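You operate a simulated robot arm through the tools that you are given. There is no shell and no other tool. Be economical: measure what you need, move in short steps, check, and stop when the job is done.

The job below is to be done with a simulated two-armed robot. You get a single attempt, and the scene is never put back.

Task
Take the cap off the canister that says "41" on the packing bench top and lay it down there.
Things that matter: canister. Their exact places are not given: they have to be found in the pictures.

Only the result counts: the job must be done as asked and must still hold three seconds after the hand-in. Knocking over, shifting, dropping, spilling or breaking anything else fails it. Lids that push on must go on centred and level and be pressed home; caps that screw on are set level and turned clockwise until they are tight.

Robot
Two 7-joint arms with two-finger parallel grippers on one trunk, on a base that drives. Base frame: it is fixed to the floor where the robot stands at the start and does not move with it; the origin is under the middle of the robot, x ahead of it, y to its left, z up. Lengths are in m, angles in degrees, forces in N, time in s.
The left shoulder is at the start at [0.07, 0.163, 1.095], the right one opposite. With the tool pointing down near the work surface each hand reaches from about 0.4 to 0.88 m from the robot's upright axis, wherever it stands, measured 20 degrees to its own side. Payload 3.43 kg a hand.
The tool frame of a hand sits at the grasp point between the pads (the TCP): z along the fingers, y along the line on which they close. The tips reach 0.034 m beyond it. Largest opening 0.128 m; finger width 0.024, thickness 0.012; the body of the gripper, 0.048 by 0.13 m, starts 0.096 m behind the TCP.
Orientation is that of the tool frame in the base frame, as a unit quaternion [x, y, z, w]. With the fingers straight down and closing along the base's y, the tool's x points along the base's -x, its y along +y and its z along -z.

Tools
- The arms move only by the tool move_arm. It takes "left_steps", "right_steps" or both (then of equal length, played together; a hand with none holds still); each is a list of rows, each a list of 7 numbers: the shift along the base's x, y, z in mm, then the turn, a rotation vector about the base's x, y, z in degrees, then the finger opening in mm, from 0 to 128. In form: [[dx, dy, dz, ax, ay, az, claw], ...]. A call has 1 to 12 rows; each row is the pose to reach, as a shift and turn from the pose commanded when the call began. Rows are played at 5 a second. More than 0.05 m and 8.6 degrees between two rows, or a gripper value outside its range, and nothing of the call is played. Where a pose cannot be reached the arm comes as near as it can. A force on the tool above 40 N (or 10 N above the force at the start of the call, whichever is more), or a blocked arm, ends the call early, and 0.2 s more pass. Each finger travels about 0.153 m/s and halts on what it meets, pressing with about 28 N; the grip force reading is that of the motor and also rises with nothing between the fingers. The clock runs only during rows and for 0.2 s after the last one: add rows that repeat a pose to give the fingers time. The reply holds the time, the measured pose of the TCP, the force on the tool along the base axes, the opening and the grip force, in the units named above and with some noise, with the torque about the TCP (base axes, N m) and any sound that the robot's microphone picked up.
- Cameras (640 x 400 px; columns grow to the right, rows downward): "scene" is now at [0.1398, -0.0134, 1.3301]; the picture's right is [-0.23, -0.97, 0.00], its down [-0.56, 0.13, -0.82] and it looks along [0.80, -0.19, -0.57] (base axes); focal length 274 px, centre (320, 200). "left" rides on the left gripper at [0.076, 0.011, -0.16] in its tool frame; the picture's right is [-0.15, 0.99, 0.00], its down [-0.88, -0.13, -0.46] and it looks along [-0.45, -0.07, 0.89] (tool axes); focal length 234 px, centre (320, 200). "right" rides on the right gripper at [0.076, -0.011, -0.16] in its tool frame; the picture's right is [0.15, 0.99, 0.00], its down [-0.88, 0.13, -0.46] and it looks along [-0.45, 0.07, 0.89] (tool axes); focal length 234 px, centre (320, 200).
- snapshot(camera): a new picture of that camera. It takes no simulated time.
- slide_trunk(by): slides the trunk up (or, below 0, down) by that many m; the arms and the scene camera ride with it, the base frame stays. It gives what a move gives, with no picture.
- steer(legs): drives the robot by 1 to 6 legs, each [ahead, left, turn to the left] in m, m and degrees, along the robot's own axes; the way and the turn of a leg run together, so that a leg with both is an arc; at most 1.5 m and 180 degrees a leg. The arms and the cameras ride along, it lands a little off, and it stops where it bumps. It gives what a move gives.
- pan_tilt(pan, tilt): turns the head with the scene camera to pan (to the left, within 86 degrees either way) and tilt (down, from -29 to 69), counted from straight ahead of the robot. It gives what a move gives.
- pixel_to_xyz(camera, pixels): there is no depth. For up to 12 entries [column, row, z] of the newest picture of that camera ("zoom" is the newest enlarged one), the place [x, y] in the base frame at which the ray of that pixel passes the height z, good to about 0.002 m, but the place of the scene camera against the robot may be out by one fixed shift of up to 0.018 m in any direction. It takes no simulated time.
- enlarge(camera, box): a new picture of the part [left, top, right, bottom] of that camera's present view, enlarged. It takes no simulated time.
- sign_off(): hands the job in; it is judged then, once.

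Work in short steps. Measure before you move; look again where a grasp or a placing could have gone wrong, and mend it. You have 80 turns and 62 pictures in all, those below and enlarged ones among them. Open the grippers and draw the arms clear of the work before you hand the job in, unless the task says otherwise; then end with one line.

The tools are called after "Emit:" as a command line: name --argument value ..., lists and objects as JSON in quotes. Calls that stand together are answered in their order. move_arm: Moves the arms, as the interface text tells. Its arguments: {"type":"object","properties":{"left_steps":{"type":"array"},"right_steps":{"type":"array"}},"required":[]} The other tools are called the same way: slide_trunk (by) slides the trunk up or down; steer (legs) drives the base; pan_tilt (pan, tilt) turns the head that bears the scene camera; snapshot (camera) takes a picture; pixel_to_xyz (camera, pixels) gives the place at which the rays of pixels pass given heights; enlarge (camera, box) takes an enlarged picture of a part of a camera's view; sign_off () hands the job in.

At the start:

```text
clock: 0.0
left_tool_pos: [0.6196, 0.1793, 1.14]
left_tool_rot: [0.0, 1.0, 0.0, 0.0]
left_contact_force: [-0.1, -0.1, 1.2]
left_ft_torque: [-0.03, -0.02, -0.01]
left_opening: 0.1277
left_grip_force: 0.2
right_tool_pos: [0.4656, -0.2344, 1.1529]
right_tool_rot: [0.0, 1.0, 0.001, 0.001]
right_contact_force: [-0.4, 0.0, -0.6]
right_ft_torque: [-0.01, 0.02, -0.02]
right_opening: 0.1284
right_grip_force: 0.0
trunk travel left (down, up): [-0.575, 0.365]
robot x, y, heading: [0.0016, 0.0004, -0.1]
head pan, tilt: [-13.3, 34.8]
```

scene: 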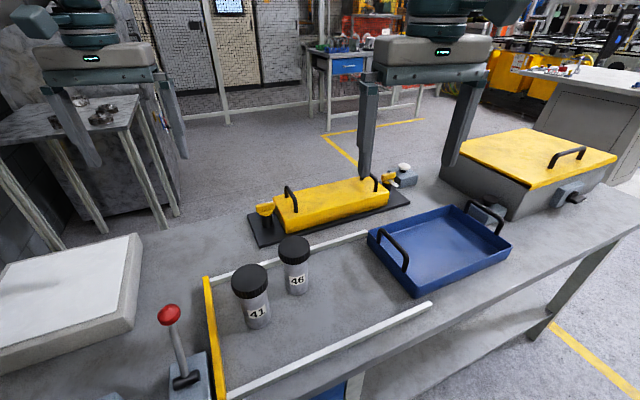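
right: 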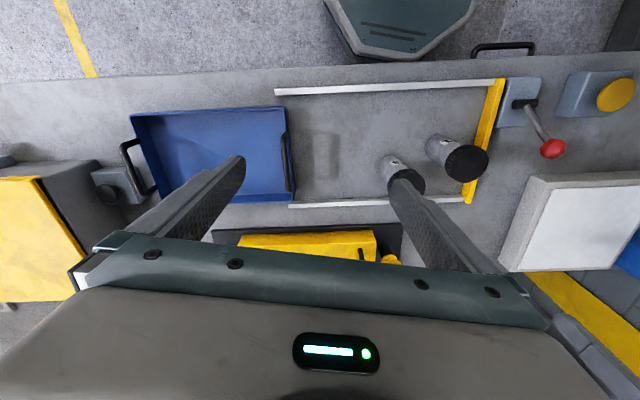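
left: 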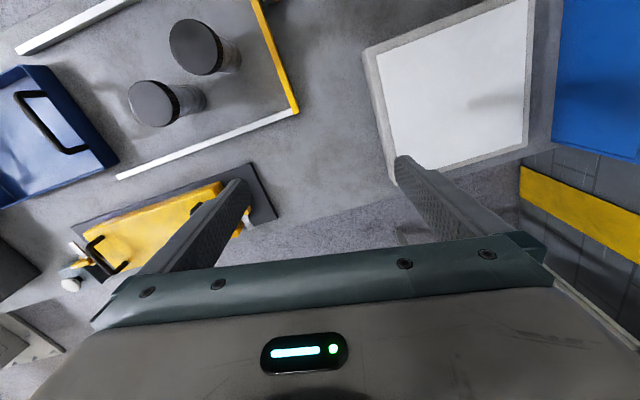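

The canister "41" is at about (252,295) in the scene picture, with "46" beside it at (294,265). I enlarge the view and get rays at several heights from the scene and left cameras to triangulate.

Emit:
enlarge --camera "scene" --box '[200, 220, 360, 340]'

Emit:
pixel_to_xyz --camera "scene" --pixels '[[250, 276, 0.8], [250, 276, 0.9], [250, 276, 1.0], [294, 246, 0.8], [294, 246, 0.9], [294, 246, 1.0], [225, 399, 0.75], [225, 399, 0.85]]'

Emit:
pixel_to_xyz --camera "left" --pixels '[[194, 46, 0.8], [194, 46, 0.9], [194, 46, 1.0], [152, 103, 0.8], [152, 103, 0.9], [152, 103, 1.0], [293, 112, 0.75], [293, 112, 0.85]]'

Emit:
pixel_to_xyz --camera "right" --pixels '[[466, 163, 0.8], [466, 163, 0.9], [466, 163, 1.0]]'

```text
3.33 times, centred on (280, 280) of scene
```

zoom: 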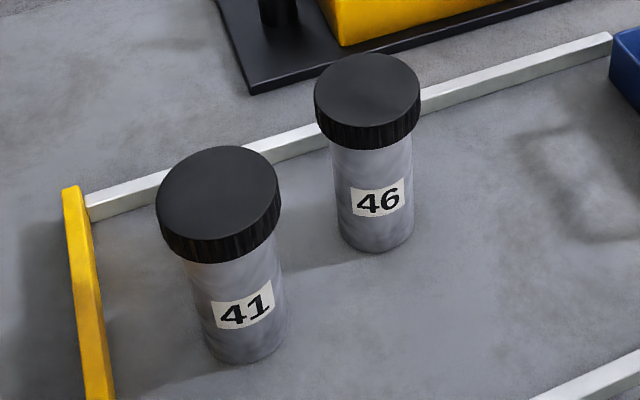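

```text
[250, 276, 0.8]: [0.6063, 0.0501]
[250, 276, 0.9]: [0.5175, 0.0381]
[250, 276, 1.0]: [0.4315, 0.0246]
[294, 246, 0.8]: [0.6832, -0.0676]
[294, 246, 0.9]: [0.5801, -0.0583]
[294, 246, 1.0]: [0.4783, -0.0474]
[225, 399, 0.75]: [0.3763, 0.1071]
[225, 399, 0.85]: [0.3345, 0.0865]
```

```text
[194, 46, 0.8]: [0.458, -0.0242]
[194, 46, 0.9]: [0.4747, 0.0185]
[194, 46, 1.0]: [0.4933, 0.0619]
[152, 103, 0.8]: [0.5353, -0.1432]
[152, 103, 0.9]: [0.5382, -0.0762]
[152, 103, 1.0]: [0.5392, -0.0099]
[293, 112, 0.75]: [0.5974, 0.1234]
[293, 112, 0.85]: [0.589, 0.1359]
```

```text
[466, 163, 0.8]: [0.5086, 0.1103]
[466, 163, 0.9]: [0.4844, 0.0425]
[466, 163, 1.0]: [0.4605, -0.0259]
```

The left and right rays meet at about (0.479, 0.028, 0.92) for the "41" cap centre. I look closer with both hand cameras to get the table height and the canister shape.

Emit:
enlarge --camera "right" --box '[370, 60, 530, 220]'

Emit:
enlarge --camera "left" --box '[100, 0, 320, 140]'

Emit:
pixel_to_xyz --camera "right" --pixels '[[435, 146, 0.75], [435, 146, 0.8], [435, 146, 0.85], [468, 203, 0.75], [468, 203, 0.8], [468, 203, 0.85]]'

```text
2.50 times, centred on (450, 140) of right
```

zoom: 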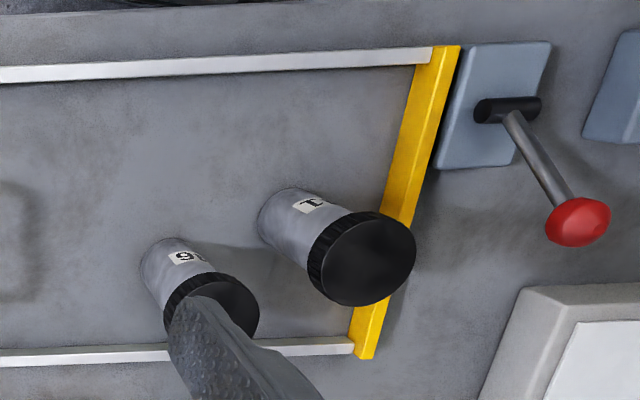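

```text
2.86 times, centred on (210, 70) of left
```

zoom: 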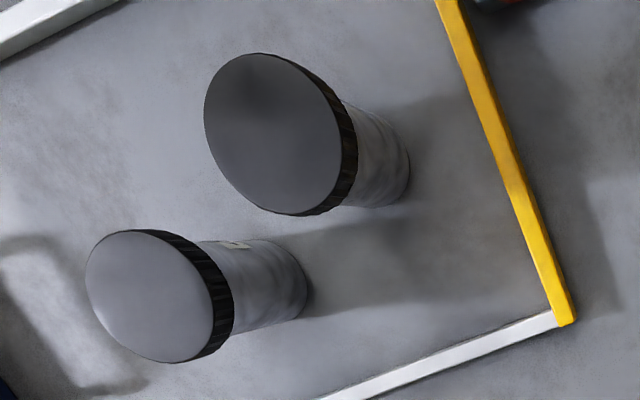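

```text
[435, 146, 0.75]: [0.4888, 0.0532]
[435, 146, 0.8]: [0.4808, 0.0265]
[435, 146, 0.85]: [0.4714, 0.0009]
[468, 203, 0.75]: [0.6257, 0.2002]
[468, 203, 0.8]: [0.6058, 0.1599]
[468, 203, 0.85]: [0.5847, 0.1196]
```

Table surface is about z≈0.80–0.81, cap top ≈0.92. I bring the left hand above the "41" cap, staying high, to measure it closely.

Emit:
move_arm --left_steps '[[-40, -20, 0, 0, 0, 0, 128], [-75, -55, 0, 0, 0, 0, 128], [-110, -90, 0, 0, 0, 0, 128], [-141, -125, 0, 0, 0, 0, 128], [-141, -150, -30, 0, 0, 0, 128], [-141, -150, -60, 0, 0, 0, 128], [-141, -150, -60, 0, 0, 0, 128]]'

Emit:
snapshot --camera "left"

Emit:
snapshot --camera "right"

Emit:
snapshot --camera "scene"

```text
clock: 1.6
left_tool_pos: [0.4786, 0.0299, 1.0802]
left_tool_rot: [0.0, 1.0, 0.0, 0.0]
left_contact_force: [1.5, -0.1, -0.9]
left_ft_torque: [0.01, 0.02, 0.01]
left_opening: 0.1279
left_grip_force: 0.0
right_tool_pos: [0.4654, -0.2341, 1.1551]
right_tool_rot: [0.0, 1.0, 0.002, 0.0]
right_contact_force: [0.0, -0.6, 0.1]
right_ft_torque: [0.03, 0.0, -0.03]
right_opening: 0.128
right_grip_force: 0.0
trunk travel left (down, up): [-0.575, 0.365]
robot x, y, heading: [-0.0002, 0.0013, -0.1]
head pan, tilt: [-13.3, 34.8]
```

```text
55 pictures are left
```

left: 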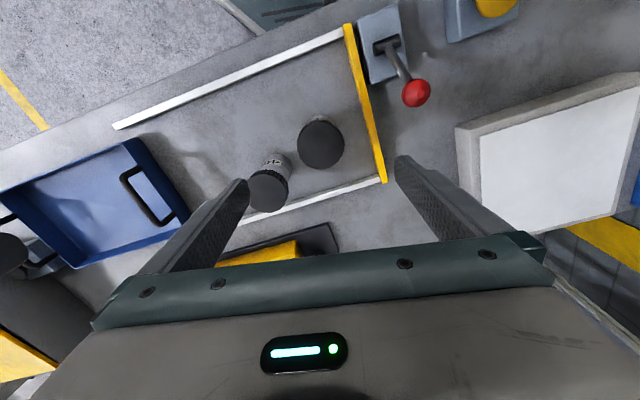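

```text
54 pictures are left
```

right: 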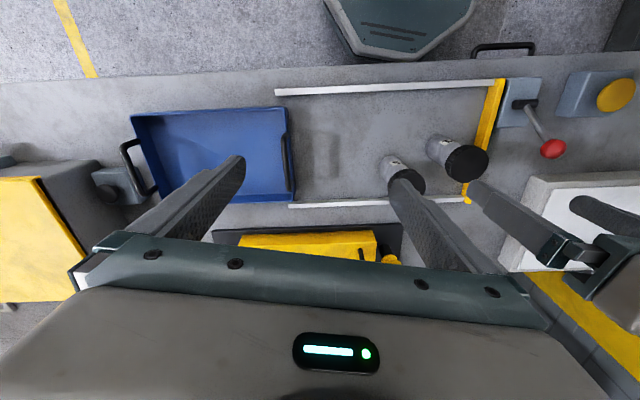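

```text
53 pictures are left
```

scene: 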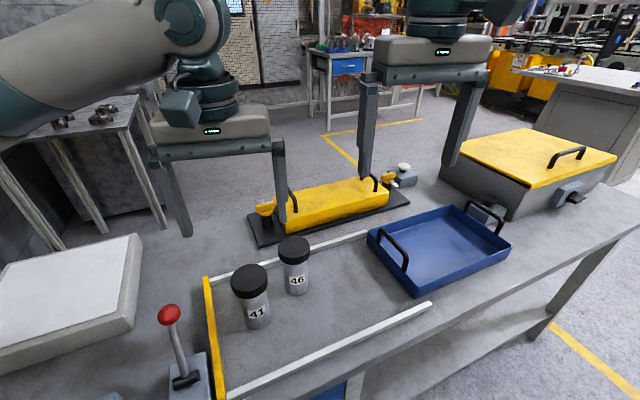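

Now I measure the cap, lever and rails from this close left view: cap at (321,144), lever ball (416,93), near rail ends.

Emit:
pixel_to_xyz --camera "left" --pixels '[[321, 144, 0.92], [321, 144, 0.9], [268, 192, 0.92], [268, 192, 0.9], [416, 93, 0.92], [416, 93, 0.95], [385, 181, 0.83], [340, 32, 0.83], [116, 126, 0.83], [388, 45, 0.83], [250, 30, 0.81], [297, 144, 0.92]]'

Emit:
pixel_to_xyz --camera "right" --pixels '[[468, 164, 0.92], [468, 164, 0.9], [553, 149, 0.92], [553, 149, 0.95], [468, 202, 0.83], [500, 80, 0.83], [276, 92, 0.83], [276, 92, 0.81], [409, 182, 0.92]]'

Emit:
enlarge --camera "left" --box '[220, 80, 400, 230]'

```text
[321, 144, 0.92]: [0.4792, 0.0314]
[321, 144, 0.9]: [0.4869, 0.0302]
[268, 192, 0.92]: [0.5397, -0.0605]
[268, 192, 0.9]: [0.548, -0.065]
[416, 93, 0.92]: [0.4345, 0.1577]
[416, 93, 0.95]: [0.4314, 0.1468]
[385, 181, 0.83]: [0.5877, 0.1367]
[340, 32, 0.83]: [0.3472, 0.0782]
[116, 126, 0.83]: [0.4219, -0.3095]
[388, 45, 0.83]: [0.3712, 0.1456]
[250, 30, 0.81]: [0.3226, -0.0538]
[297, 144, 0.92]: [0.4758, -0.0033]
```

```text
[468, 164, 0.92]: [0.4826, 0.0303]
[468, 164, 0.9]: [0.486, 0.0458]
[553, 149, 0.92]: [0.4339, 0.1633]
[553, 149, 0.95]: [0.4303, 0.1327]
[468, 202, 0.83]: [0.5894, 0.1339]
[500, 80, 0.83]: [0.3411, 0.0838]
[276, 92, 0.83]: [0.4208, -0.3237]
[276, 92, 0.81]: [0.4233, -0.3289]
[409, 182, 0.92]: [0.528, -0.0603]
```

```text
2.67 times, centred on (310, 155) of left
```

zoom: 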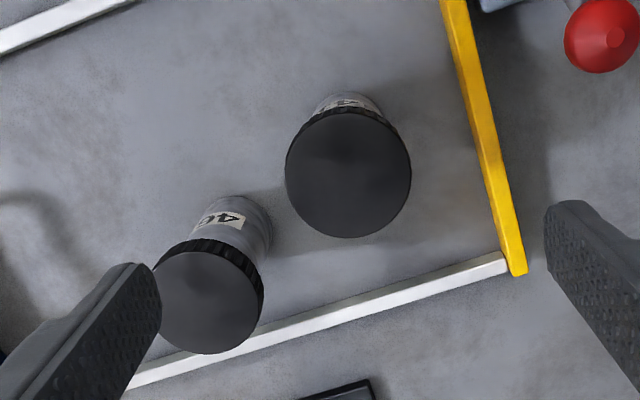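

Cap centre ≈(0.4805, 0.0305), top ≈0.92, diameter ≈68 mm. I lower the left hand with 100 mm opening around it, tips to just below the cap's lower edge.

Emit:
move_arm --left_steps '[[2, 1, 0, 0, 0, 0, 100], [2, 1, -40, 0, 0, 0, 100], [2, 1, -80, 0, 0, 0, 100], [2, 1, -110, 0, 0, 0, 100], [2, 1, -130, 0, 0, 0, 100], [2, 1, -145, 0, 0, 0, 100], [2, 1, -145, 0, 0, 0, 100]]'

Emit:
snapshot --camera "scene"

Emit:
snapshot --camera "left"

```text
clock: 3.2
left_tool_pos: [0.4803, 0.0296, 0.9345]
left_tool_rot: [0.0, 1.0, 0.0, 0.001]
left_contact_force: [-0.4, -0.4, 0.4]
left_ft_torque: [0.01, -0.01, 0.0]
left_opening: 0.1001
left_grip_force: 0.1
right_tool_pos: [0.4646, -0.2342, 1.1542]
right_tool_rot: [0.0, 1.0, 0.001, 0.001]
right_contact_force: [-0.1, -0.9, -0.4]
right_ft_torque: [-0.03, -0.03, -0.01]
right_opening: 0.128
right_grip_force: 0.1
trunk travel left (down, up): [-0.575, 0.365]
robot x, y, heading: [-0.0011, -0.0043, 0.0]
head pan, tilt: [-13.3, 34.8]
```

```text
51 pictures are left
```

scene: 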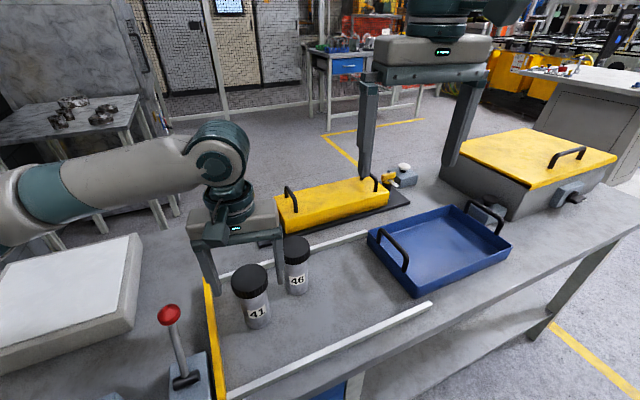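

```text
50 pictures are left
```

left: 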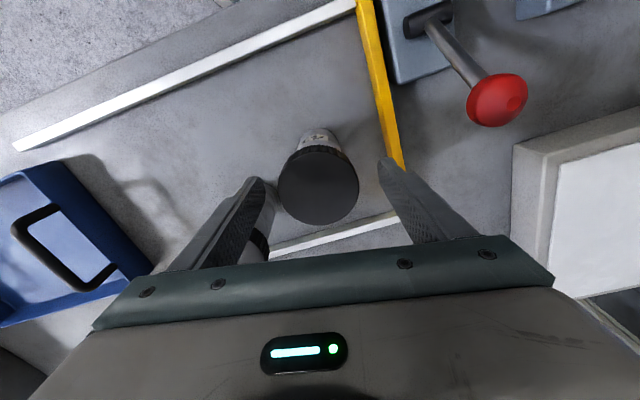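

The cap now sits between the tips in the left view, at (319,186). I check its position once more by ray.

Emit:
enlarge --camera "left" --box '[230, 110, 420, 260]'

Emit:
pixel_to_xyz --camera "left" --pixels '[[319, 186, 0.92], [319, 186, 0.93], [278, 186, 0.92], [360, 186, 0.92], [319, 225, 0.92], [319, 147, 0.92]]'

Emit:
enlarge --camera "scene" --box '[170, 200, 350, 340]'

```text
2.67 times, centred on (325, 185) of left
```

zoom: 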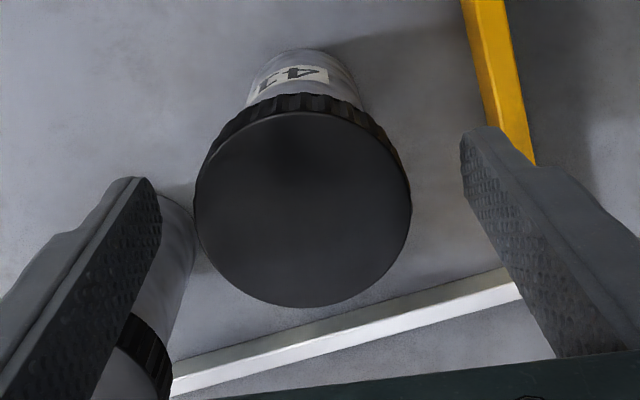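

```text
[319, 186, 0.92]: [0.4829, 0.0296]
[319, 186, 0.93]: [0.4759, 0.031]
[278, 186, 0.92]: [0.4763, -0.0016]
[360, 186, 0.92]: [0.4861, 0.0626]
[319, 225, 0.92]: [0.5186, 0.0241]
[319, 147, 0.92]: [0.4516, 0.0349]
```

```text
2.86 times, centred on (260, 270) of scene
```

zoom: 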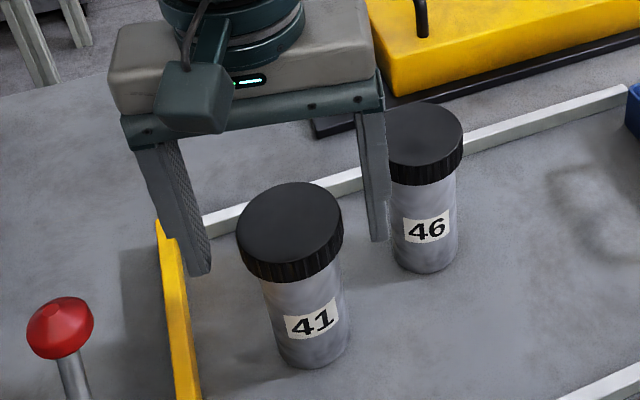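

Cap centre ≈(0.4825, 0.030), well centred between the fingers, tips level with the cap's lower rim. I close gently on it.

Emit:
move_arm --left_steps '[[2, 0, 0, 0, 0, 0, 90], [2, 0, 0, 0, 0, 0, 78], [2, 0, 0, 0, 0, 0, 70], [2, 0, 0, 0, 0, 0, 62], [2, 0, 0, 0, 0, 0, 55], [2, 0, 0, 0, 0, 0, 55]]'

Emit:
enlarge --camera "scene" --box '[170, 200, 350, 340]'

```text
clock: 4.6
left_tool_pos: [0.4825, 0.0301, 0.9349]
left_tool_rot: [-0.001, 1.0, 0.0, 0.0]
left_contact_force: [0.5, -1.3, 0.9]
left_ft_torque: [-0.06, -0.02, 0.01]
left_opening: 0.0624
left_grip_force: 27.9
right_tool_pos: [0.4646, -0.2337, 1.1535]
right_tool_rot: [-0.001, 1.0, 0.001, 0.0]
right_contact_force: [-0.3, 1.2, 0.0]
right_ft_torque: [0.02, 0.01, 0.01]
right_opening: 0.1278
right_grip_force: 0.0
trunk travel left (down, up): [-0.575, 0.365]
robot x, y, heading: [-0.0015, 0.0003, 0.1]
head pan, tilt: [-13.3, 34.8]
```

```text
2.86 times, centred on (260, 270) of scene
```

zoom: 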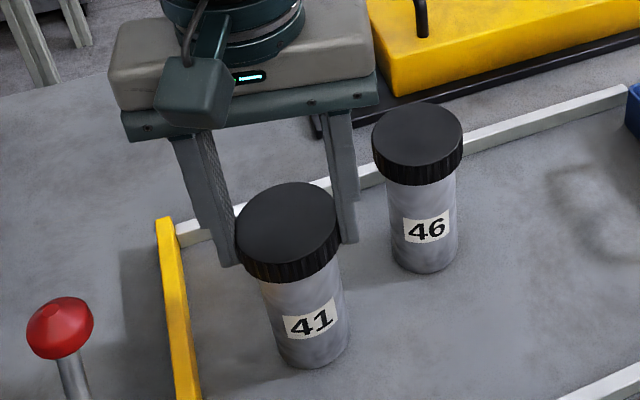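

Gripped at 62 mm opening with 28 N. I test with a small counter-clockwise turn and watch torque and the label.

Emit:
move_arm --left_steps '[[0, 0, 0, 0, 0, 4, 50], [0, 0, 0, 0, 0, 8, 50], [0, 0, 0, 0, 0, 12, 50], [0, 0, 0, 0, 0, 16, 50], [0, 0, 0, 0, 0, 20, 50]]'

Emit:
enlarge --camera "scene" --box '[170, 200, 350, 340]'

```text
clock: 5.8
left_tool_pos: [0.4847, 0.0314, 0.9352]
left_tool_rot: [-0.175, 0.985, 0.0, 0.0]
left_contact_force: [0.3, 0.4, 0.3]
left_ft_torque: [0.13, -0.13, -0.04]
left_opening: 0.0622
left_grip_force: 27.5
right_tool_pos: [0.4656, -0.2335, 1.1534]
right_tool_rot: [0.0, 1.0, 0.0, -0.001]
right_contact_force: [-0.7, -0.2, 0.6]
right_ft_torque: [0.02, -0.01, 0.0]
right_opening: 0.1279
right_grip_force: 0.0
trunk travel left (down, up): [-0.575, 0.365]
robot x, y, heading: [0.0026, -0.001, 0.1]
head pan, tilt: [-13.3, 34.8]
```

```text
2.86 times, centred on (260, 270) of scene
```

zoom: 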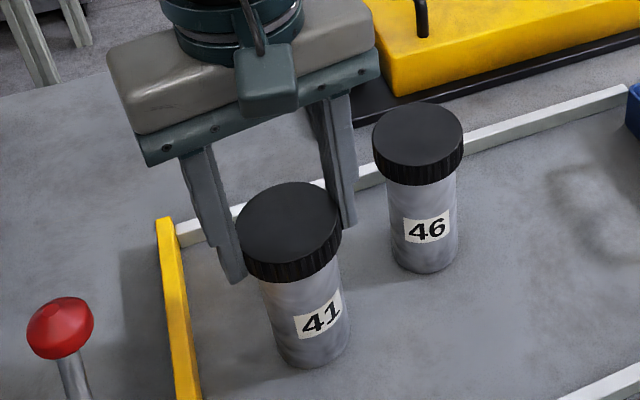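

The label moved right: the whole canister turned with the cap, so the body must be held with the right hand. I release, raise the left hand, and back the base off 0.15 m to give room for a tilted right grip.

Emit:
move_arm --left_steps '[[0, 0, 0, 0, 0, 20, 70], [0, 0, 0, 0, 0, 20, 95], [0, 0, 0, 0, 0, 20, 100], [0, 0, 40, 0, 0, 20, 100], [0, 0, 80, 0, 0, 15, 100], [0, 0, 120, 0, 0, 10, 100], [0, 0, 160, 0, 0, 5, 100], [0, 0, 180, 0, 0, 0, 100]]'

Emit:
steer --legs '[[-0.15, 0, 0]]'

Emit:
snapshot --camera "scene"

```text
refused: row 1 steps farther than a row can; nothing moved
```

```text
clock: 7.2
left_tool_pos: [0.3336, 0.03, 0.9349]
left_tool_rot: [-0.173, 0.985, 0.0, 0.0]
left_contact_force: [0.0, -0.2, -3.2]
left_ft_torque: [-0.03, 0.1, 0.0]
left_opening: 0.062
left_grip_force: 28.2
right_tool_pos: [0.3172, -0.2354, 1.1539]
right_tool_rot: [0.001, 1.0, 0.001, -0.002]
right_contact_force: [0.0, -1.3, -0.3]
right_ft_torque: [0.02, -0.02, 0.02]
right_opening: 0.128
right_grip_force: 0.1
trunk travel left (down, up): [-0.575, 0.365]
robot x, y, heading: [-0.1503, 0.0015, -0.1]
head pan, tilt: [-13.3, 34.8]
```

```text
45 pictures are left
```

scene: 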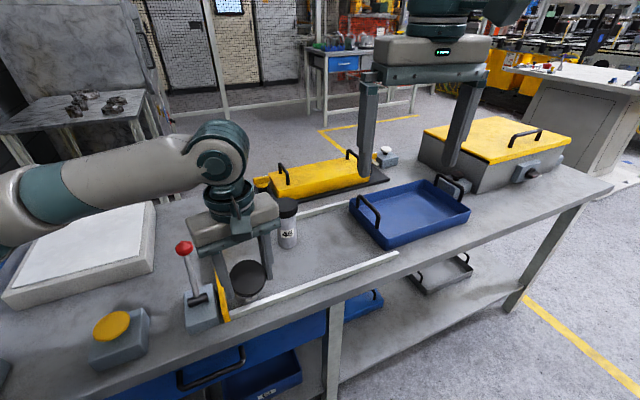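

A mistake: the arm command was refused (turn too large in row one) and the base still moved, carrying the canister with it. I look closely before doing anything else.

Emit:
enlarge --camera "scene" --box '[160, 180, 340, 340]'

Emit:
snapshot --camera "left"

Emit:
snapshot --camera "right"

```text
2.50 times, centred on (250, 260) of scene
```

zoom: 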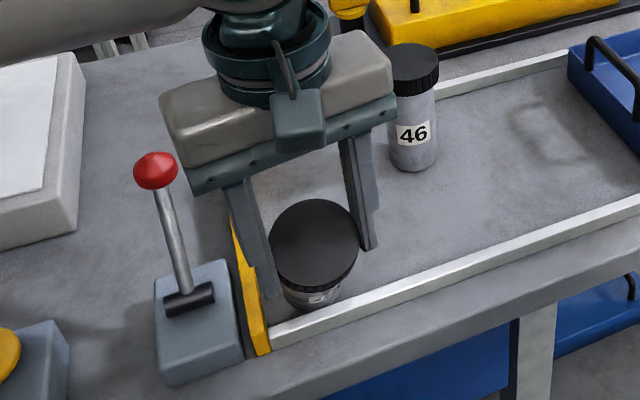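

```text
43 pictures are left
```

left: 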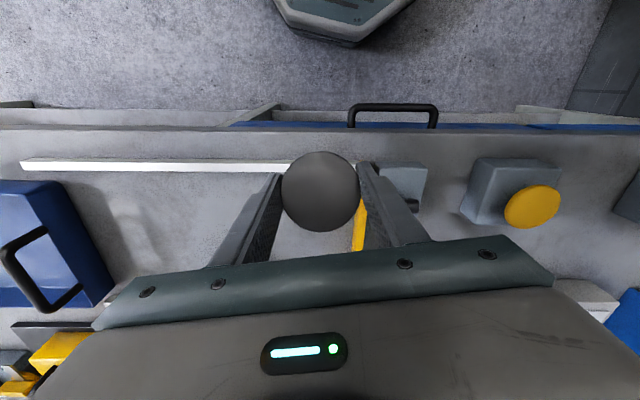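

```text
42 pictures are left
```

right: 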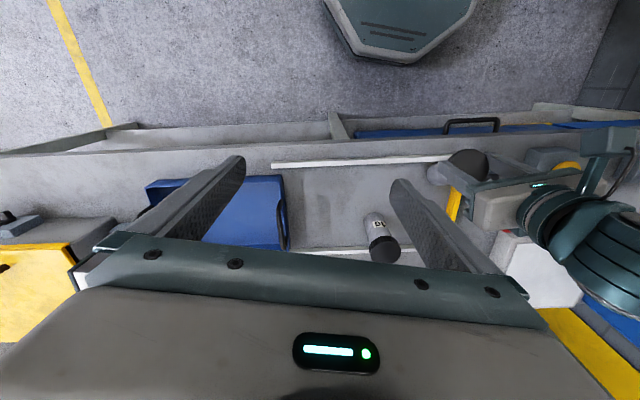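

The canister is still pinched but tilted: its foot caught on the near rail at the bottom of the enlarged view. I lift it straight up gently, then inspect its tilt.

Emit:
move_arm --left_steps '[[10, 0, 15, 0, 0, 0, 45], [20, 0, 30, 0, 0, 0, 45], [35, 0, 50, 0, 0, 0, 45], [50, 0, 70, 0, 0, 0, 45], [70, 0, 85, 0, 0, 0, 45], [90, 0, 90, 0, 0, 0, 45], [90, 0, 90, 0, 0, 0, 45]]'

Emit:
snapshot --camera "scene"

Emit:
snapshot --camera "right"

```text
clock: 8.8
left_tool_pos: [0.4227, 0.0302, 1.0252]
left_tool_rot: [-0.173, 0.985, 0.0, -0.001]
left_contact_force: [0.2, 0.5, -2.7]
left_ft_torque: [-0.04, 0.1, 0.01]
left_opening: 0.0622
left_grip_force: 28.1
right_tool_pos: [0.3152, -0.2347, 1.154]
right_tool_rot: [0.001, 1.0, 0.0, -0.001]
right_contact_force: [-1.2, 0.4, 0.8]
right_ft_torque: [0.0, -0.03, -0.03]
right_opening: 0.128
right_grip_force: 0.0
trunk travel left (down, up): [-0.575, 0.365]
robot x, y, heading: [-0.1483, 0.0048, -0.0]
head pan, tilt: [-13.3, 34.8]
```

```text
41 pictures are left
```

scene: 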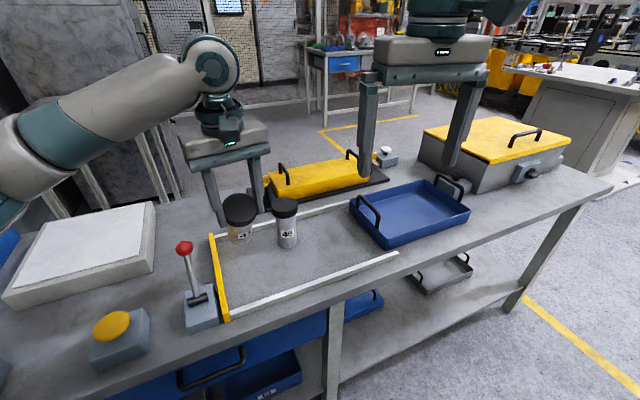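

```text
40 pictures are left
```

right: 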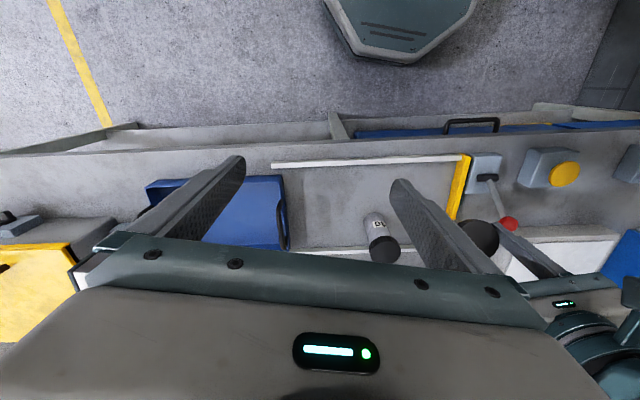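

The canister hangs from the cap, load ≈2.7 N. I enlarge to judge its tilt.

Emit:
enlarge --camera "scene" --box '[180, 160, 320, 270]'

```text
3.64 times, centred on (250, 215) of scene
```

zoom: 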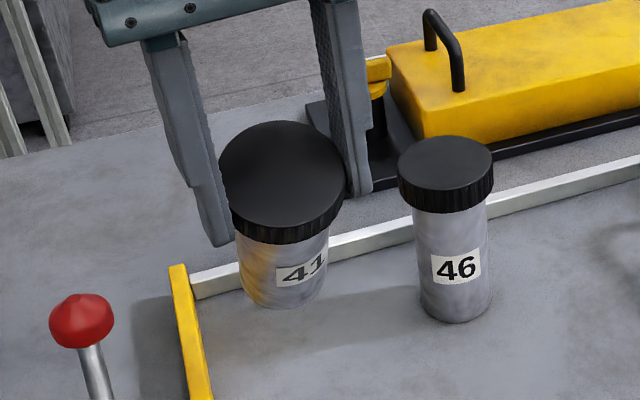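

Foreshortening suggests ≈27° tilt about the pinch axis (foot away from robot), matching the rail geometry. I move back over the original spot and tilt the hand by 27° about that axis to bring the canister upright, still in the air.

Emit:
move_arm --left_steps '[[10, 0, 5, -2.3, 6.35, 0, 45], [20, 0, 10, -4.6, 12.7, 0, 45], [35, 0, 10, -6.9, 19.05, 0, 45], [50, 0, 10, -9.2, 25.4, 0, 45], [60, 0, 10, -9.2, 25.4, 0, 45], [60, 0, 10, -9.2, 25.4, 0, 45]]'

Emit:
enlarge --camera "scene" --box '[180, 140, 320, 270]'

Emit:
snapshot --camera "right"

```text
clock: 10.2
left_tool_pos: [0.4845, 0.0298, 1.0348]
left_tool_rot: [-0.167, 0.958, -0.04, -0.231]
left_contact_force: [-0.8, 0.7, -3.3]
left_ft_torque: [-0.03, 0.0, 0.02]
left_opening: 0.0624
left_grip_force: 29.2
right_tool_pos: [0.3156, -0.2341, 1.1538]
right_tool_rot: [0.0, 1.0, 0.0, -0.001]
right_contact_force: [0.4, -0.2, 0.1]
right_ft_torque: [0.0, 0.0, 0.02]
right_opening: 0.1281
right_grip_force: 0.1
trunk travel left (down, up): [-0.575, 0.365]
robot x, y, heading: [-0.1512, 0.0012, 0.2]
head pan, tilt: [-13.3, 34.8]
```

```text
3.08 times, centred on (250, 205) of scene
```

zoom: 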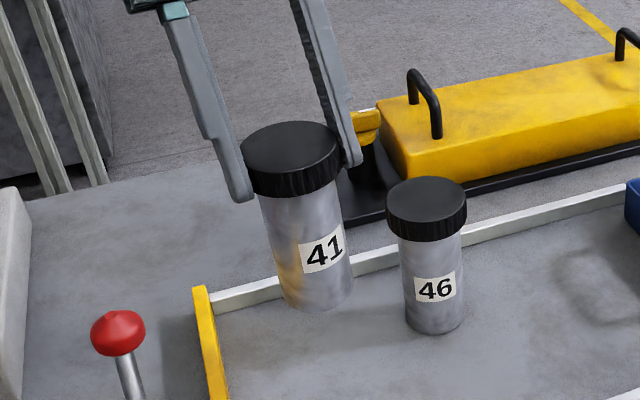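

```text
37 pictures are left
```

right: 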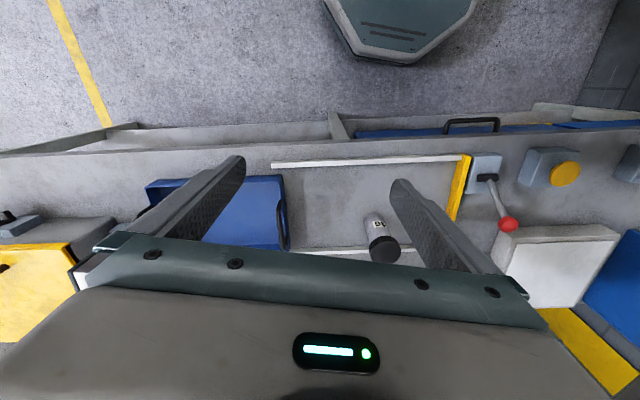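

Now it looks upright, and the torque is ~0 (weight hangs under the grip). I lower it until it nearly touches.

Emit:
move_arm --left_steps '[[0, 0, -30, 0, 0, 0, 45], [0, 0, -60, 0, 0, 0, 45], [0, 0, -80, 0, 0, 0, 45], [0, 0, -90, 0, 0, 0, 45], [0, 0, -93, 0, 0, 0, 45], [0, 0, -93, 0, 0, 0, 45]]'

Emit:
enlarge --camera "scene" --box '[180, 170, 340, 300]'

```text
clock: 11.6
left_tool_pos: [0.4824, 0.0302, 0.9421]
left_tool_rot: [-0.168, 0.957, -0.04, -0.231]
left_contact_force: [1.0, 0.0, -2.6]
left_ft_torque: [0.0, 0.01, -0.01]
left_opening: 0.0621
left_grip_force: 27.3
right_tool_pos: [0.316, -0.2348, 1.154]
right_tool_rot: [0.001, 1.0, -0.001, 0.0]
right_contact_force: [-0.3, -0.3, -0.5]
right_ft_torque: [0.01, 0.03, 0.02]
right_opening: 0.1279
right_grip_force: 0.0
trunk travel left (down, up): [-0.575, 0.365]
robot x, y, heading: [-0.147, 0.0, 0.0]
head pan, tilt: [-13.3, 34.8]
```

```text
3.08 times, centred on (260, 235) of scene
```

zoom: 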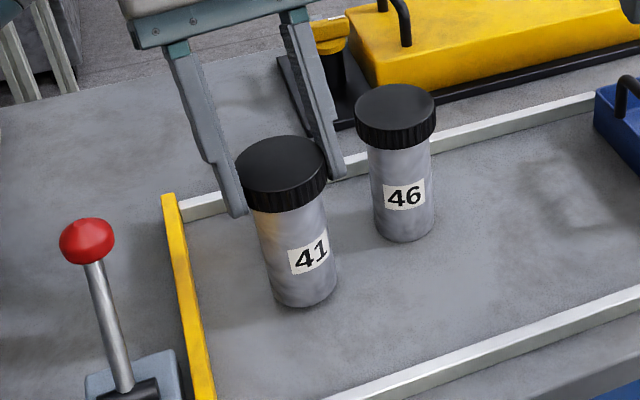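

Still hanging (−2.6 N), upright. I lower in small steps to find contact.

Emit:
move_arm --left_steps '[[0, 0, -2, 0, 0, 0, 45], [0, 0, -4, 0, 0, 0, 45], [0, 0, -6, 0, 0, 0, 45], [0, 0, -6, 0, 0, 0, 45]]'

```text
clock: 12.6
left_tool_pos: [0.4834, 0.0289, 0.9359]
left_tool_rot: [-0.167, 0.958, -0.041, -0.231]
left_contact_force: [0.4, 0.0, -0.8]
left_ft_torque: [0.08, -0.05, 0.0]
left_opening: 0.0624
left_grip_force: 28.3
right_tool_pos: [0.3152, -0.2337, 1.1536]
right_tool_rot: [0.0, 1.0, 0.0, -0.001]
right_contact_force: [0.4, -0.2, -0.6]
right_ft_torque: [0.0, 0.02, 0.01]
right_opening: 0.128
right_grip_force: 0.1
trunk travel left (down, up): [-0.575, 0.365]
robot x, y, heading: [-0.1527, 0.0002, 0.1]
head pan, tilt: [-13.3, 34.8]
```

The load dropped to −0.8 N: contact has begun. Another 2–3 mm to seat it flat.

Emit:
move_arm --left_steps '[[0, 0, -1, 0, 0, 0, 45], [0, 0, -2, 0, 0, 0, 45], [0, 0, -2, 0, 0, 0, 45]]'

Emit:
enlarge --camera "scene" --box '[180, 170, 340, 300]'

```text
clock: 13.4
left_tool_pos: [0.4815, 0.0294, 0.9357]
left_tool_rot: [-0.168, 0.958, -0.041, -0.23]
left_contact_force: [3.5, 0.0, 11.5]
left_ft_torque: [0.21, -0.24, -0.01]
left_opening: 0.0619
left_grip_force: 27.9
right_tool_pos: [0.3143, -0.2337, 1.1545]
right_tool_rot: [0.001, 1.0, 0.001, 0.001]
right_contact_force: [0.8, -0.7, -0.1]
right_ft_torque: [-0.01, 0.0, 0.0]
right_opening: 0.128
right_grip_force: 0.1
trunk travel left (down, up): [-0.575, 0.365]
robot x, y, heading: [-0.1485, 0.0018, -0.0]
head pan, tilt: [-13.3, 34.8]
```

```text
3.08 times, centred on (260, 235) of scene
```

zoom: 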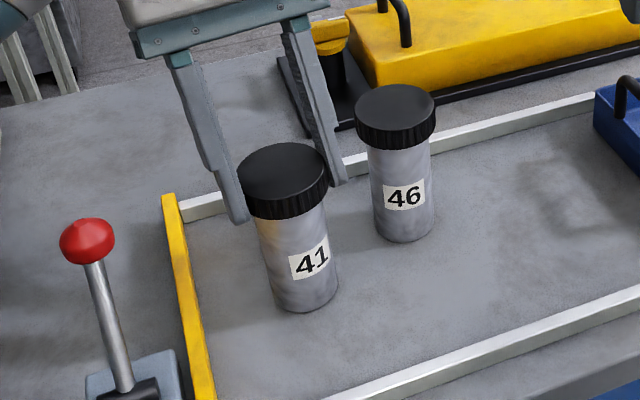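

The canister is seated (+11.5 N). I ease off 1 mm, open slowly, rise clear, and level the hand in small steps.

Emit:
move_arm --left_steps '[[0, 0, 1.5, 0, 0, 0, 45], [0, 0, 1.5, 0, 0, 0, 70], [0, 0, 1.5, 0, 0, 0, 90], [0, 0, 1.5, 0, 0, 0, 100], [0, 0, 25, 0, 0, 0, 100], [0, 0, 60, 0, 0, 0, 100], [0, 0, 100, 2.3, -6.35, 0, 100], [0, 0, 130, 4.6, -12.7, 0, 100], [0, 0, 150, 6.9, -19.05, 0, 100], [0, 0, 150, 9.2, -25.4, 0, 100], [0, 0, 150, 9.2, -25.4, 0, 100]]'

Emit:
snapshot --camera "scene"

Emit:
snapshot --camera "left"

```text
clock: 15.8
left_tool_pos: [0.4835, 0.0294, 1.0834]
left_tool_rot: [-0.172, 0.985, -0.001, -0.001]
left_contact_force: [-0.4, 0.4, -0.5]
left_ft_torque: [-0.01, 0.02, 0.01]
left_opening: 0.0999
left_grip_force: 0.0
right_tool_pos: [0.3168, -0.2345, 1.1551]
right_tool_rot: [0.001, 1.0, 0.0, 0.0]
right_contact_force: [0.6, 0.2, -0.1]
right_ft_torque: [0.01, -0.01, 0.0]
right_opening: 0.1278
right_grip_force: 0.2
trunk travel left (down, up): [-0.575, 0.365]
robot x, y, heading: [-0.1466, 0.001, -0.1]
head pan, tilt: [-13.3, 34.8]
```

```text
34 pictures are left
```

scene: 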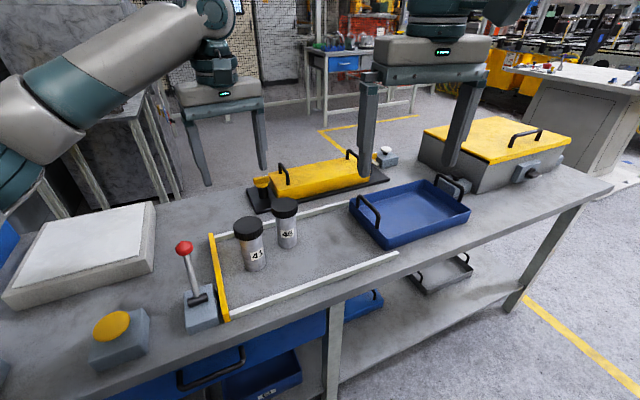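

```text
33 pictures are left
```

left: 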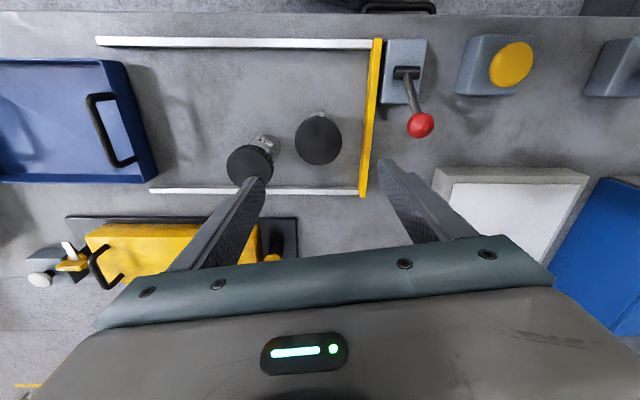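

The canister stands upright again near its original place, nothing else moved. I locate the cap at (318,140) and plan the right-hand body grip.

Emit:
pixel_to_xyz --camera "left" --pixels '[[318, 141, 0.92], [318, 141, 0.93], [294, 141, 0.92], [342, 141, 0.92], [251, 166, 0.92]]'

Emit:
enlarge --camera "left" --box '[240, 80, 400, 200]'

```text
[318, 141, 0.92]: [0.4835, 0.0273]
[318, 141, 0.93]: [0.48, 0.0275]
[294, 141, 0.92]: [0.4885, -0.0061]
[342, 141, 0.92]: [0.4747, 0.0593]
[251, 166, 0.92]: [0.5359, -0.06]
```

```text
3.33 times, centred on (320, 140) of left
```

zoom: 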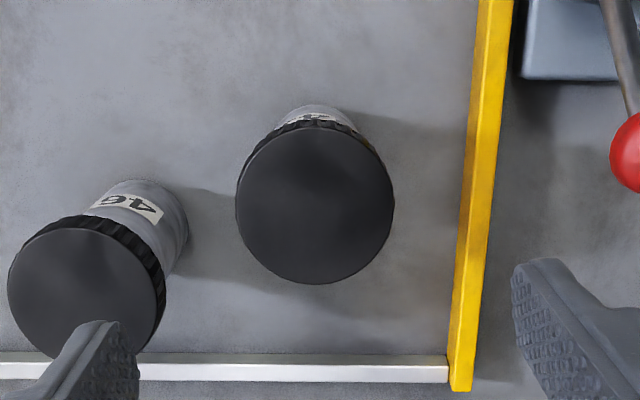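

Canister axis ≈(0.484, 0.027). I turn the right hand to 45° pitch and 20° yaw toward it, and bring it to a pre-grasp point short of the body.

Emit:
move_arm --right_steps '[[0, 10, 0, 1.12, -6.36, 2.71, 80], [0, 20, 0, 2.24, -12.7, 5.41, 80], [0, 30, 0, 3.36, -19.07, 8.12, 80], [0, 45, 0, 4.48, -25.43, 10.82, 80], [0, 65, 0, 5.6, -31.8, 13.53, 80], [10, 90, -20, 6.72, -38.14, 16.23, 80], [25, 120, -50, 7.84, -44.5, 18.94, 80], [40, 150, -80, 7.84, -44.5, 18.94, 80], [55, 180, -110, 7.84, -44.5, 18.94, 80], [65, 205, -140, 7.84, -44.5, 18.94, 80], [75, 220, -170, 7.84, -44.5, 18.94, 80], [75, 225, -185, 7.84, -44.5, 18.94, 80]]'

Emit:
snapshot --camera "scene"

Emit:
snapshot --camera "right"

```text
clock: 18.4
left_tool_pos: [0.4829, 0.03, 1.0833]
left_tool_rot: [-0.173, 0.985, 0.001, -0.001]
left_contact_force: [0.1, -0.3, 0.5]
left_ft_torque: [0.0, 0.0, 0.0]
left_opening: 0.0998
left_grip_force: 0.0
right_tool_pos: [0.3961, -0.0651, 0.9834]
right_tool_rot: [-0.16, 0.91, 0.067, 0.376]
right_contact_force: [-0.6, -0.5, -0.5]
right_ft_torque: [0.0, 0.01, -0.02]
right_opening: 0.08
right_grip_force: 0.1
right hand out of reach, approached as far as the arm can: row 9, 10, 11, 12
trunk travel left (down, up): [-0.575, 0.365]
robot x, y, heading: [-0.1473, 0.0014, 0.1]
head pan, tilt: [-13.3, 34.8]
```

```text
31 pictures are left
```

scene: 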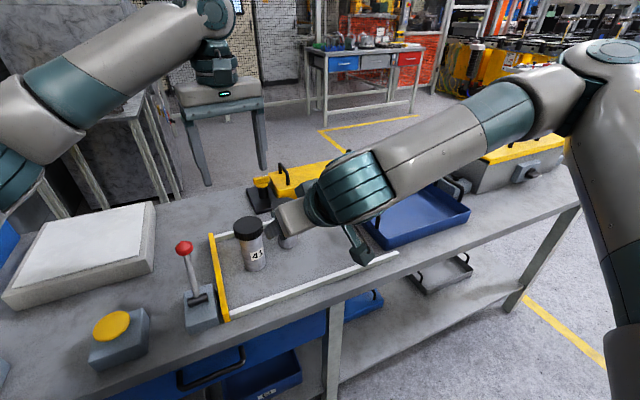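

```text
30 pictures are left
```

right: 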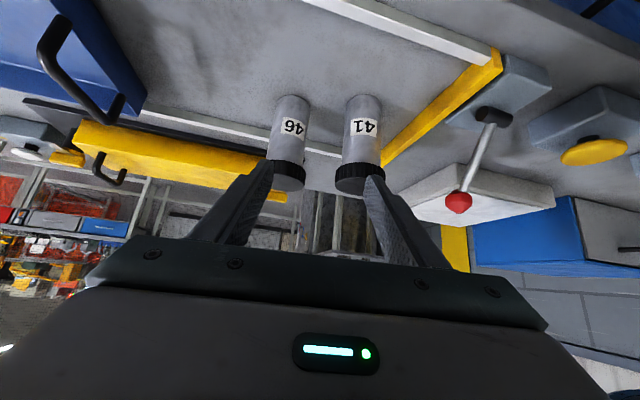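

The right hand stopped short at (0.396,−0.065,0.983): too folded. Both hands are free and clear, so I back the base 0.12 m further.

Emit:
steer --legs '[[-0.12, 0, 0]]'

```text
clock: 19.6
left_tool_pos: [0.3643, 0.0293, 1.0826]
left_tool_rot: [-0.171, 0.985, 0.001, -0.001]
left_contact_force: [-0.6, -0.3, 0.0]
left_ft_torque: [0.03, -0.02, 0.01]
left_opening: 0.1
left_grip_force: 0.1
right_tool_pos: [0.2767, -0.066, 0.9851]
right_tool_rot: [-0.159, 0.91, 0.067, 0.376]
right_contact_force: [0.0, -0.2, 0.6]
right_ft_torque: [-0.01, -0.03, -0.02]
right_opening: 0.08
right_grip_force: 0.0
trunk travel left (down, up): [-0.575, 0.365]
robot x, y, heading: [-0.2677, 0.0022, 0.1]
head pan, tilt: [-13.3, 34.8]
```

I send the left back above the canister and probe the right with a modest forward motion, to see what reference it uses.

Emit:
move_arm --left_steps '[[30, 0, 20, 0, 0, 0, 100], [70, 0, 40, 0, 0, 0, 100], [119, -2, 40, 0, 0, 0, 100], [119, -2, 40, 0, 0, 0, 100]]' --right_steps '[[20, 0, 0, 0, 0, 0, 80], [50, 0, 0, 0, 0, 0, 80], [80, 0, 0, 0, 0, 0, 80], [80, 0, 0, 0, 0, 0, 80]]'

```text
clock: 20.6
left_tool_pos: [0.4847, 0.0303, 1.1239]
left_tool_rot: [-0.172, 0.985, 0.0, -0.001]
left_contact_force: [0.1, 0.3, -1.1]
left_ft_torque: [-0.09, -0.03, -0.02]
left_opening: 0.0999
left_grip_force: 0.0
right_tool_pos: [0.357, -0.0656, 0.9861]
right_tool_rot: [-0.161, 0.91, 0.067, 0.376]
right_contact_force: [-0.7, 0.5, -0.2]
right_ft_torque: [-0.04, 0.01, -0.04]
right_opening: 0.0802
right_grip_force: 0.0
trunk travel left (down, up): [-0.575, 0.365]
robot x, y, heading: [-0.2729, 0.0029, 0.0]
head pan, tilt: [-13.3, 34.8]
```

Reachable now, references the actual pose. I go to the pre-grasp point (0.398, −0.0045, 0.947).

Emit:
move_arm --right_steps '[[10, 20, -5, 0, 0, 0, 80], [25, 45, -15, 0, 0, 0, 80], [41, 61, -39, 0, 0, 0, 80], [41, 61, -39, 0, 0, 0, 80]]'

Emit:
snapshot --camera "right"

Emit:
snapshot --camera "scene"

```text
clock: 21.6
left_tool_pos: [0.4828, 0.0283, 1.1257]
left_tool_rot: [-0.172, 0.985, 0.001, 0.0]
left_contact_force: [-0.1, -0.2, 0.2]
left_ft_torque: [0.0, -0.03, 0.02]
left_opening: 0.1
left_grip_force: 0.1
right_tool_pos: [0.3776, -0.0758, 0.9733]
right_tool_rot: [-0.16, 0.91, 0.069, 0.376]
right_contact_force: [-0.3, 0.2, 1.0]
right_ft_torque: [-0.02, 0.04, 0.0]
right_opening: 0.0801
right_grip_force: 0.0
right hand out of reach, approached as far as the arm can: row 1, 2, 3, 4
trunk travel left (down, up): [-0.575, 0.365]
robot x, y, heading: [-0.2681, -0.0031, -0.1]
head pan, tilt: [-13.3, 34.8]
```

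```text
29 pictures are left
```

right: 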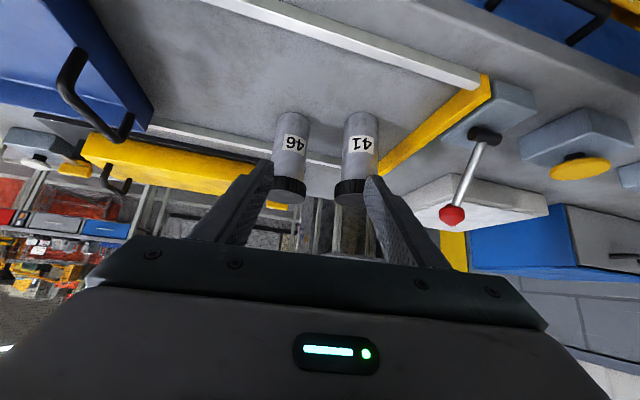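

```text
28 pictures are left
```

scene: 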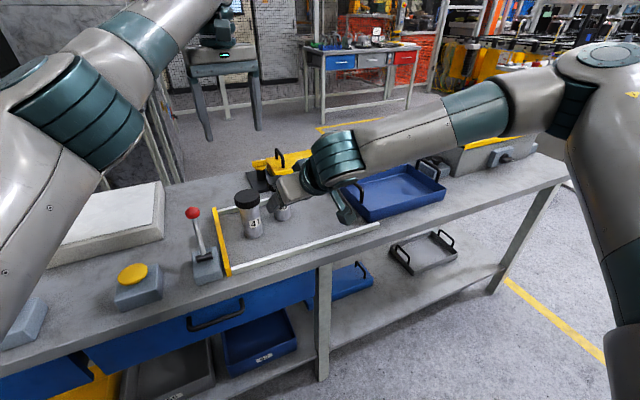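

Still limited toward +y: the forearm comes in from the right, so a larger yaw suits it. I add 25° yaw (45° total) and see whether it can then go further.

Emit:
move_arm --right_steps '[[0, 0, 0, 0, 0, 6.25, 80], [0, 0, 0, 0, 0, 12.5, 80], [0, 0, 0, 0, 0, 18.75, 80], [0, 0, 0, 0, 0, 25, 80], [5, 20, 0, 0, 0, 25, 80], [10, 45, 0, 0, 0, 25, 80], [10, 45, 0, 0, 0, 25, 80]]'

```text
clock: 23.2
left_tool_pos: [0.4821, 0.0276, 1.1246]
left_tool_rot: [-0.172, 0.985, 0.001, -0.001]
left_contact_force: [1.0, 0.6, 0.1]
left_ft_torque: [-0.03, 0.0, -0.01]
left_opening: 0.1
left_grip_force: 0.0
right_tool_pos: [0.3856, -0.031, 0.9726]
right_tool_rot: [-0.353, 0.854, 0.146, 0.353]
right_contact_force: [1.0, -0.4, -0.2]
right_ft_torque: [0.0, 0.0, -0.06]
right_opening: 0.0796
right_grip_force: 0.1
trunk travel left (down, up): [-0.575, 0.365]
robot x, y, heading: [-0.2676, 0.0007, -0.2]
head pan, tilt: [-13.3, 34.8]
```

Reached; tool now points (0.5, 0.5, −0.71). I go to a pre-grasp 0.1 m behind the target along that line, with opening 72 mm to stay clear of "46".

Emit:
move_arm --right_steps '[[15, 0, 0, 0, 0, 0, 72], [30, 3, -15, 0, 0, 0, 72], [48, 8, -47, 0, 0, 0, 72], [48, 8, -47, 0, 0, 0, 72]]'

Emit:
snapshot --camera "right"

Emit:
enlarge --camera "scene" --box '[170, 140, 370, 290]'

```text
clock: 24.2
left_tool_pos: [0.4831, 0.0278, 1.1246]
left_tool_rot: [-0.172, 0.985, 0.0, -0.001]
left_contact_force: [-0.6, -0.5, 0.8]
left_ft_torque: [-0.02, -0.01, 0.0]
left_opening: 0.1002
left_grip_force: 0.0
right_tool_pos: [0.4172, -0.0553, 0.9411]
right_tool_rot: [-0.353, 0.854, 0.147, 0.352]
right_contact_force: [-0.2, 0.4, -0.3]
right_ft_torque: [0.02, 0.0, -0.02]
right_opening: 0.0716
right_grip_force: 0.0
right hand out of reach, approached as far as the arm can: row 1, 2, 3, 4
trunk travel left (down, up): [-0.575, 0.365]
robot x, y, heading: [-0.2701, -0.0019, -0.2]
head pan, tilt: [-13.3, 34.8]
```

```text
27 pictures are left
```

right: 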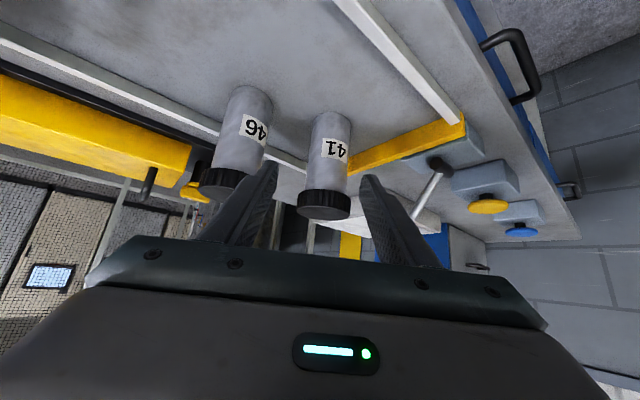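

```text
2.67 times, centred on (270, 215) of scene
```

zoom: 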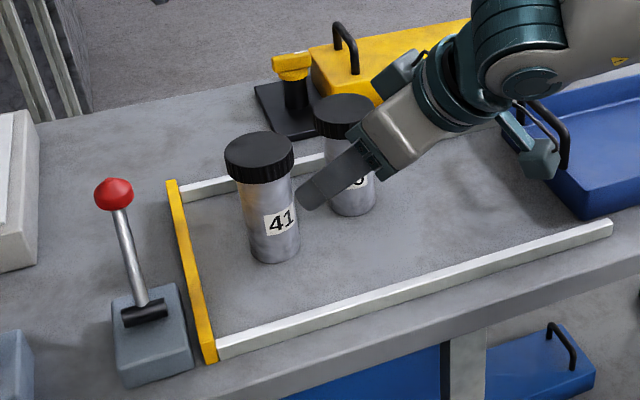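

Still stopped by the arm's limits at (0.417,−0.055,0.941). I retreat the right hand back and up, then shift the base 0.15 m to the left so the canister lies in front of the right arm.

Emit:
move_arm --right_steps '[[-25, -15, 20, 0, 0, 0, 72], [-60, -30, 50, 0, 0, -5, 72], [-95, -40, 90, 0, 0, -10, 72], [-110, -40, 110, 0, 0, -15, 72]]'

Emit:
steer --legs '[[0, 0.15, 0]]'

```text
refused: row 3 steps farther than a row can; nothing moved
```

```text
clock: 25.6
left_tool_pos: [0.483, 0.1794, 1.1239]
left_tool_rot: [-0.172, 0.985, 0.0, -0.001]
left_contact_force: [0.6, -0.2, -0.1]
left_ft_torque: [-0.02, 0.03, -0.01]
left_opening: 0.0997
left_grip_force: 0.1
right_tool_pos: [0.4182, 0.0941, 0.9398]
right_tool_rot: [-0.353, 0.854, 0.147, 0.353]
right_contact_force: [-0.2, -1.0, 1.1]
right_ft_torque: [0.0, 0.0, -0.01]
right_opening: 0.0717
right_grip_force: 0.0
trunk travel left (down, up): [-0.575, 0.365]
robot x, y, heading: [-0.2699, 0.1507, -0.2]
head pan, tilt: [-13.3, 34.8]
```

The move was refused again and the drive still ran; I will not batch those any more. I check whether anything was touched.

Emit:
snapshot --camera "scene"

Emit:
snapshot --camera "left"

```text
25 pictures are left
```

scene: 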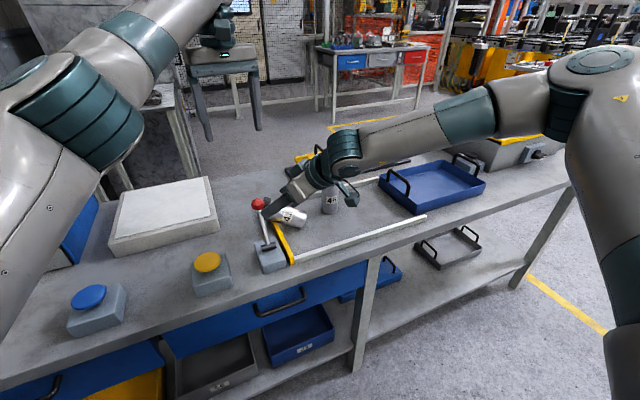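

```text
24 pictures are left
```

left: 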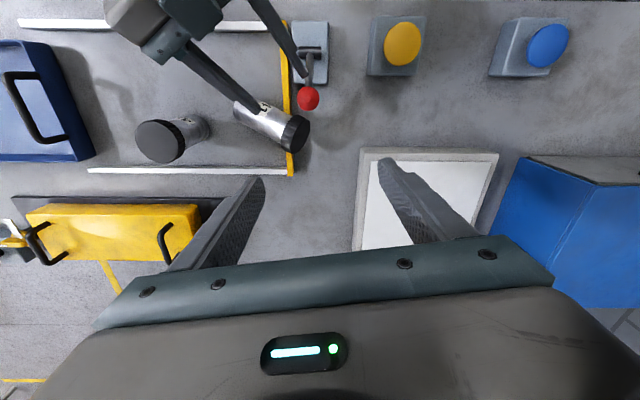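

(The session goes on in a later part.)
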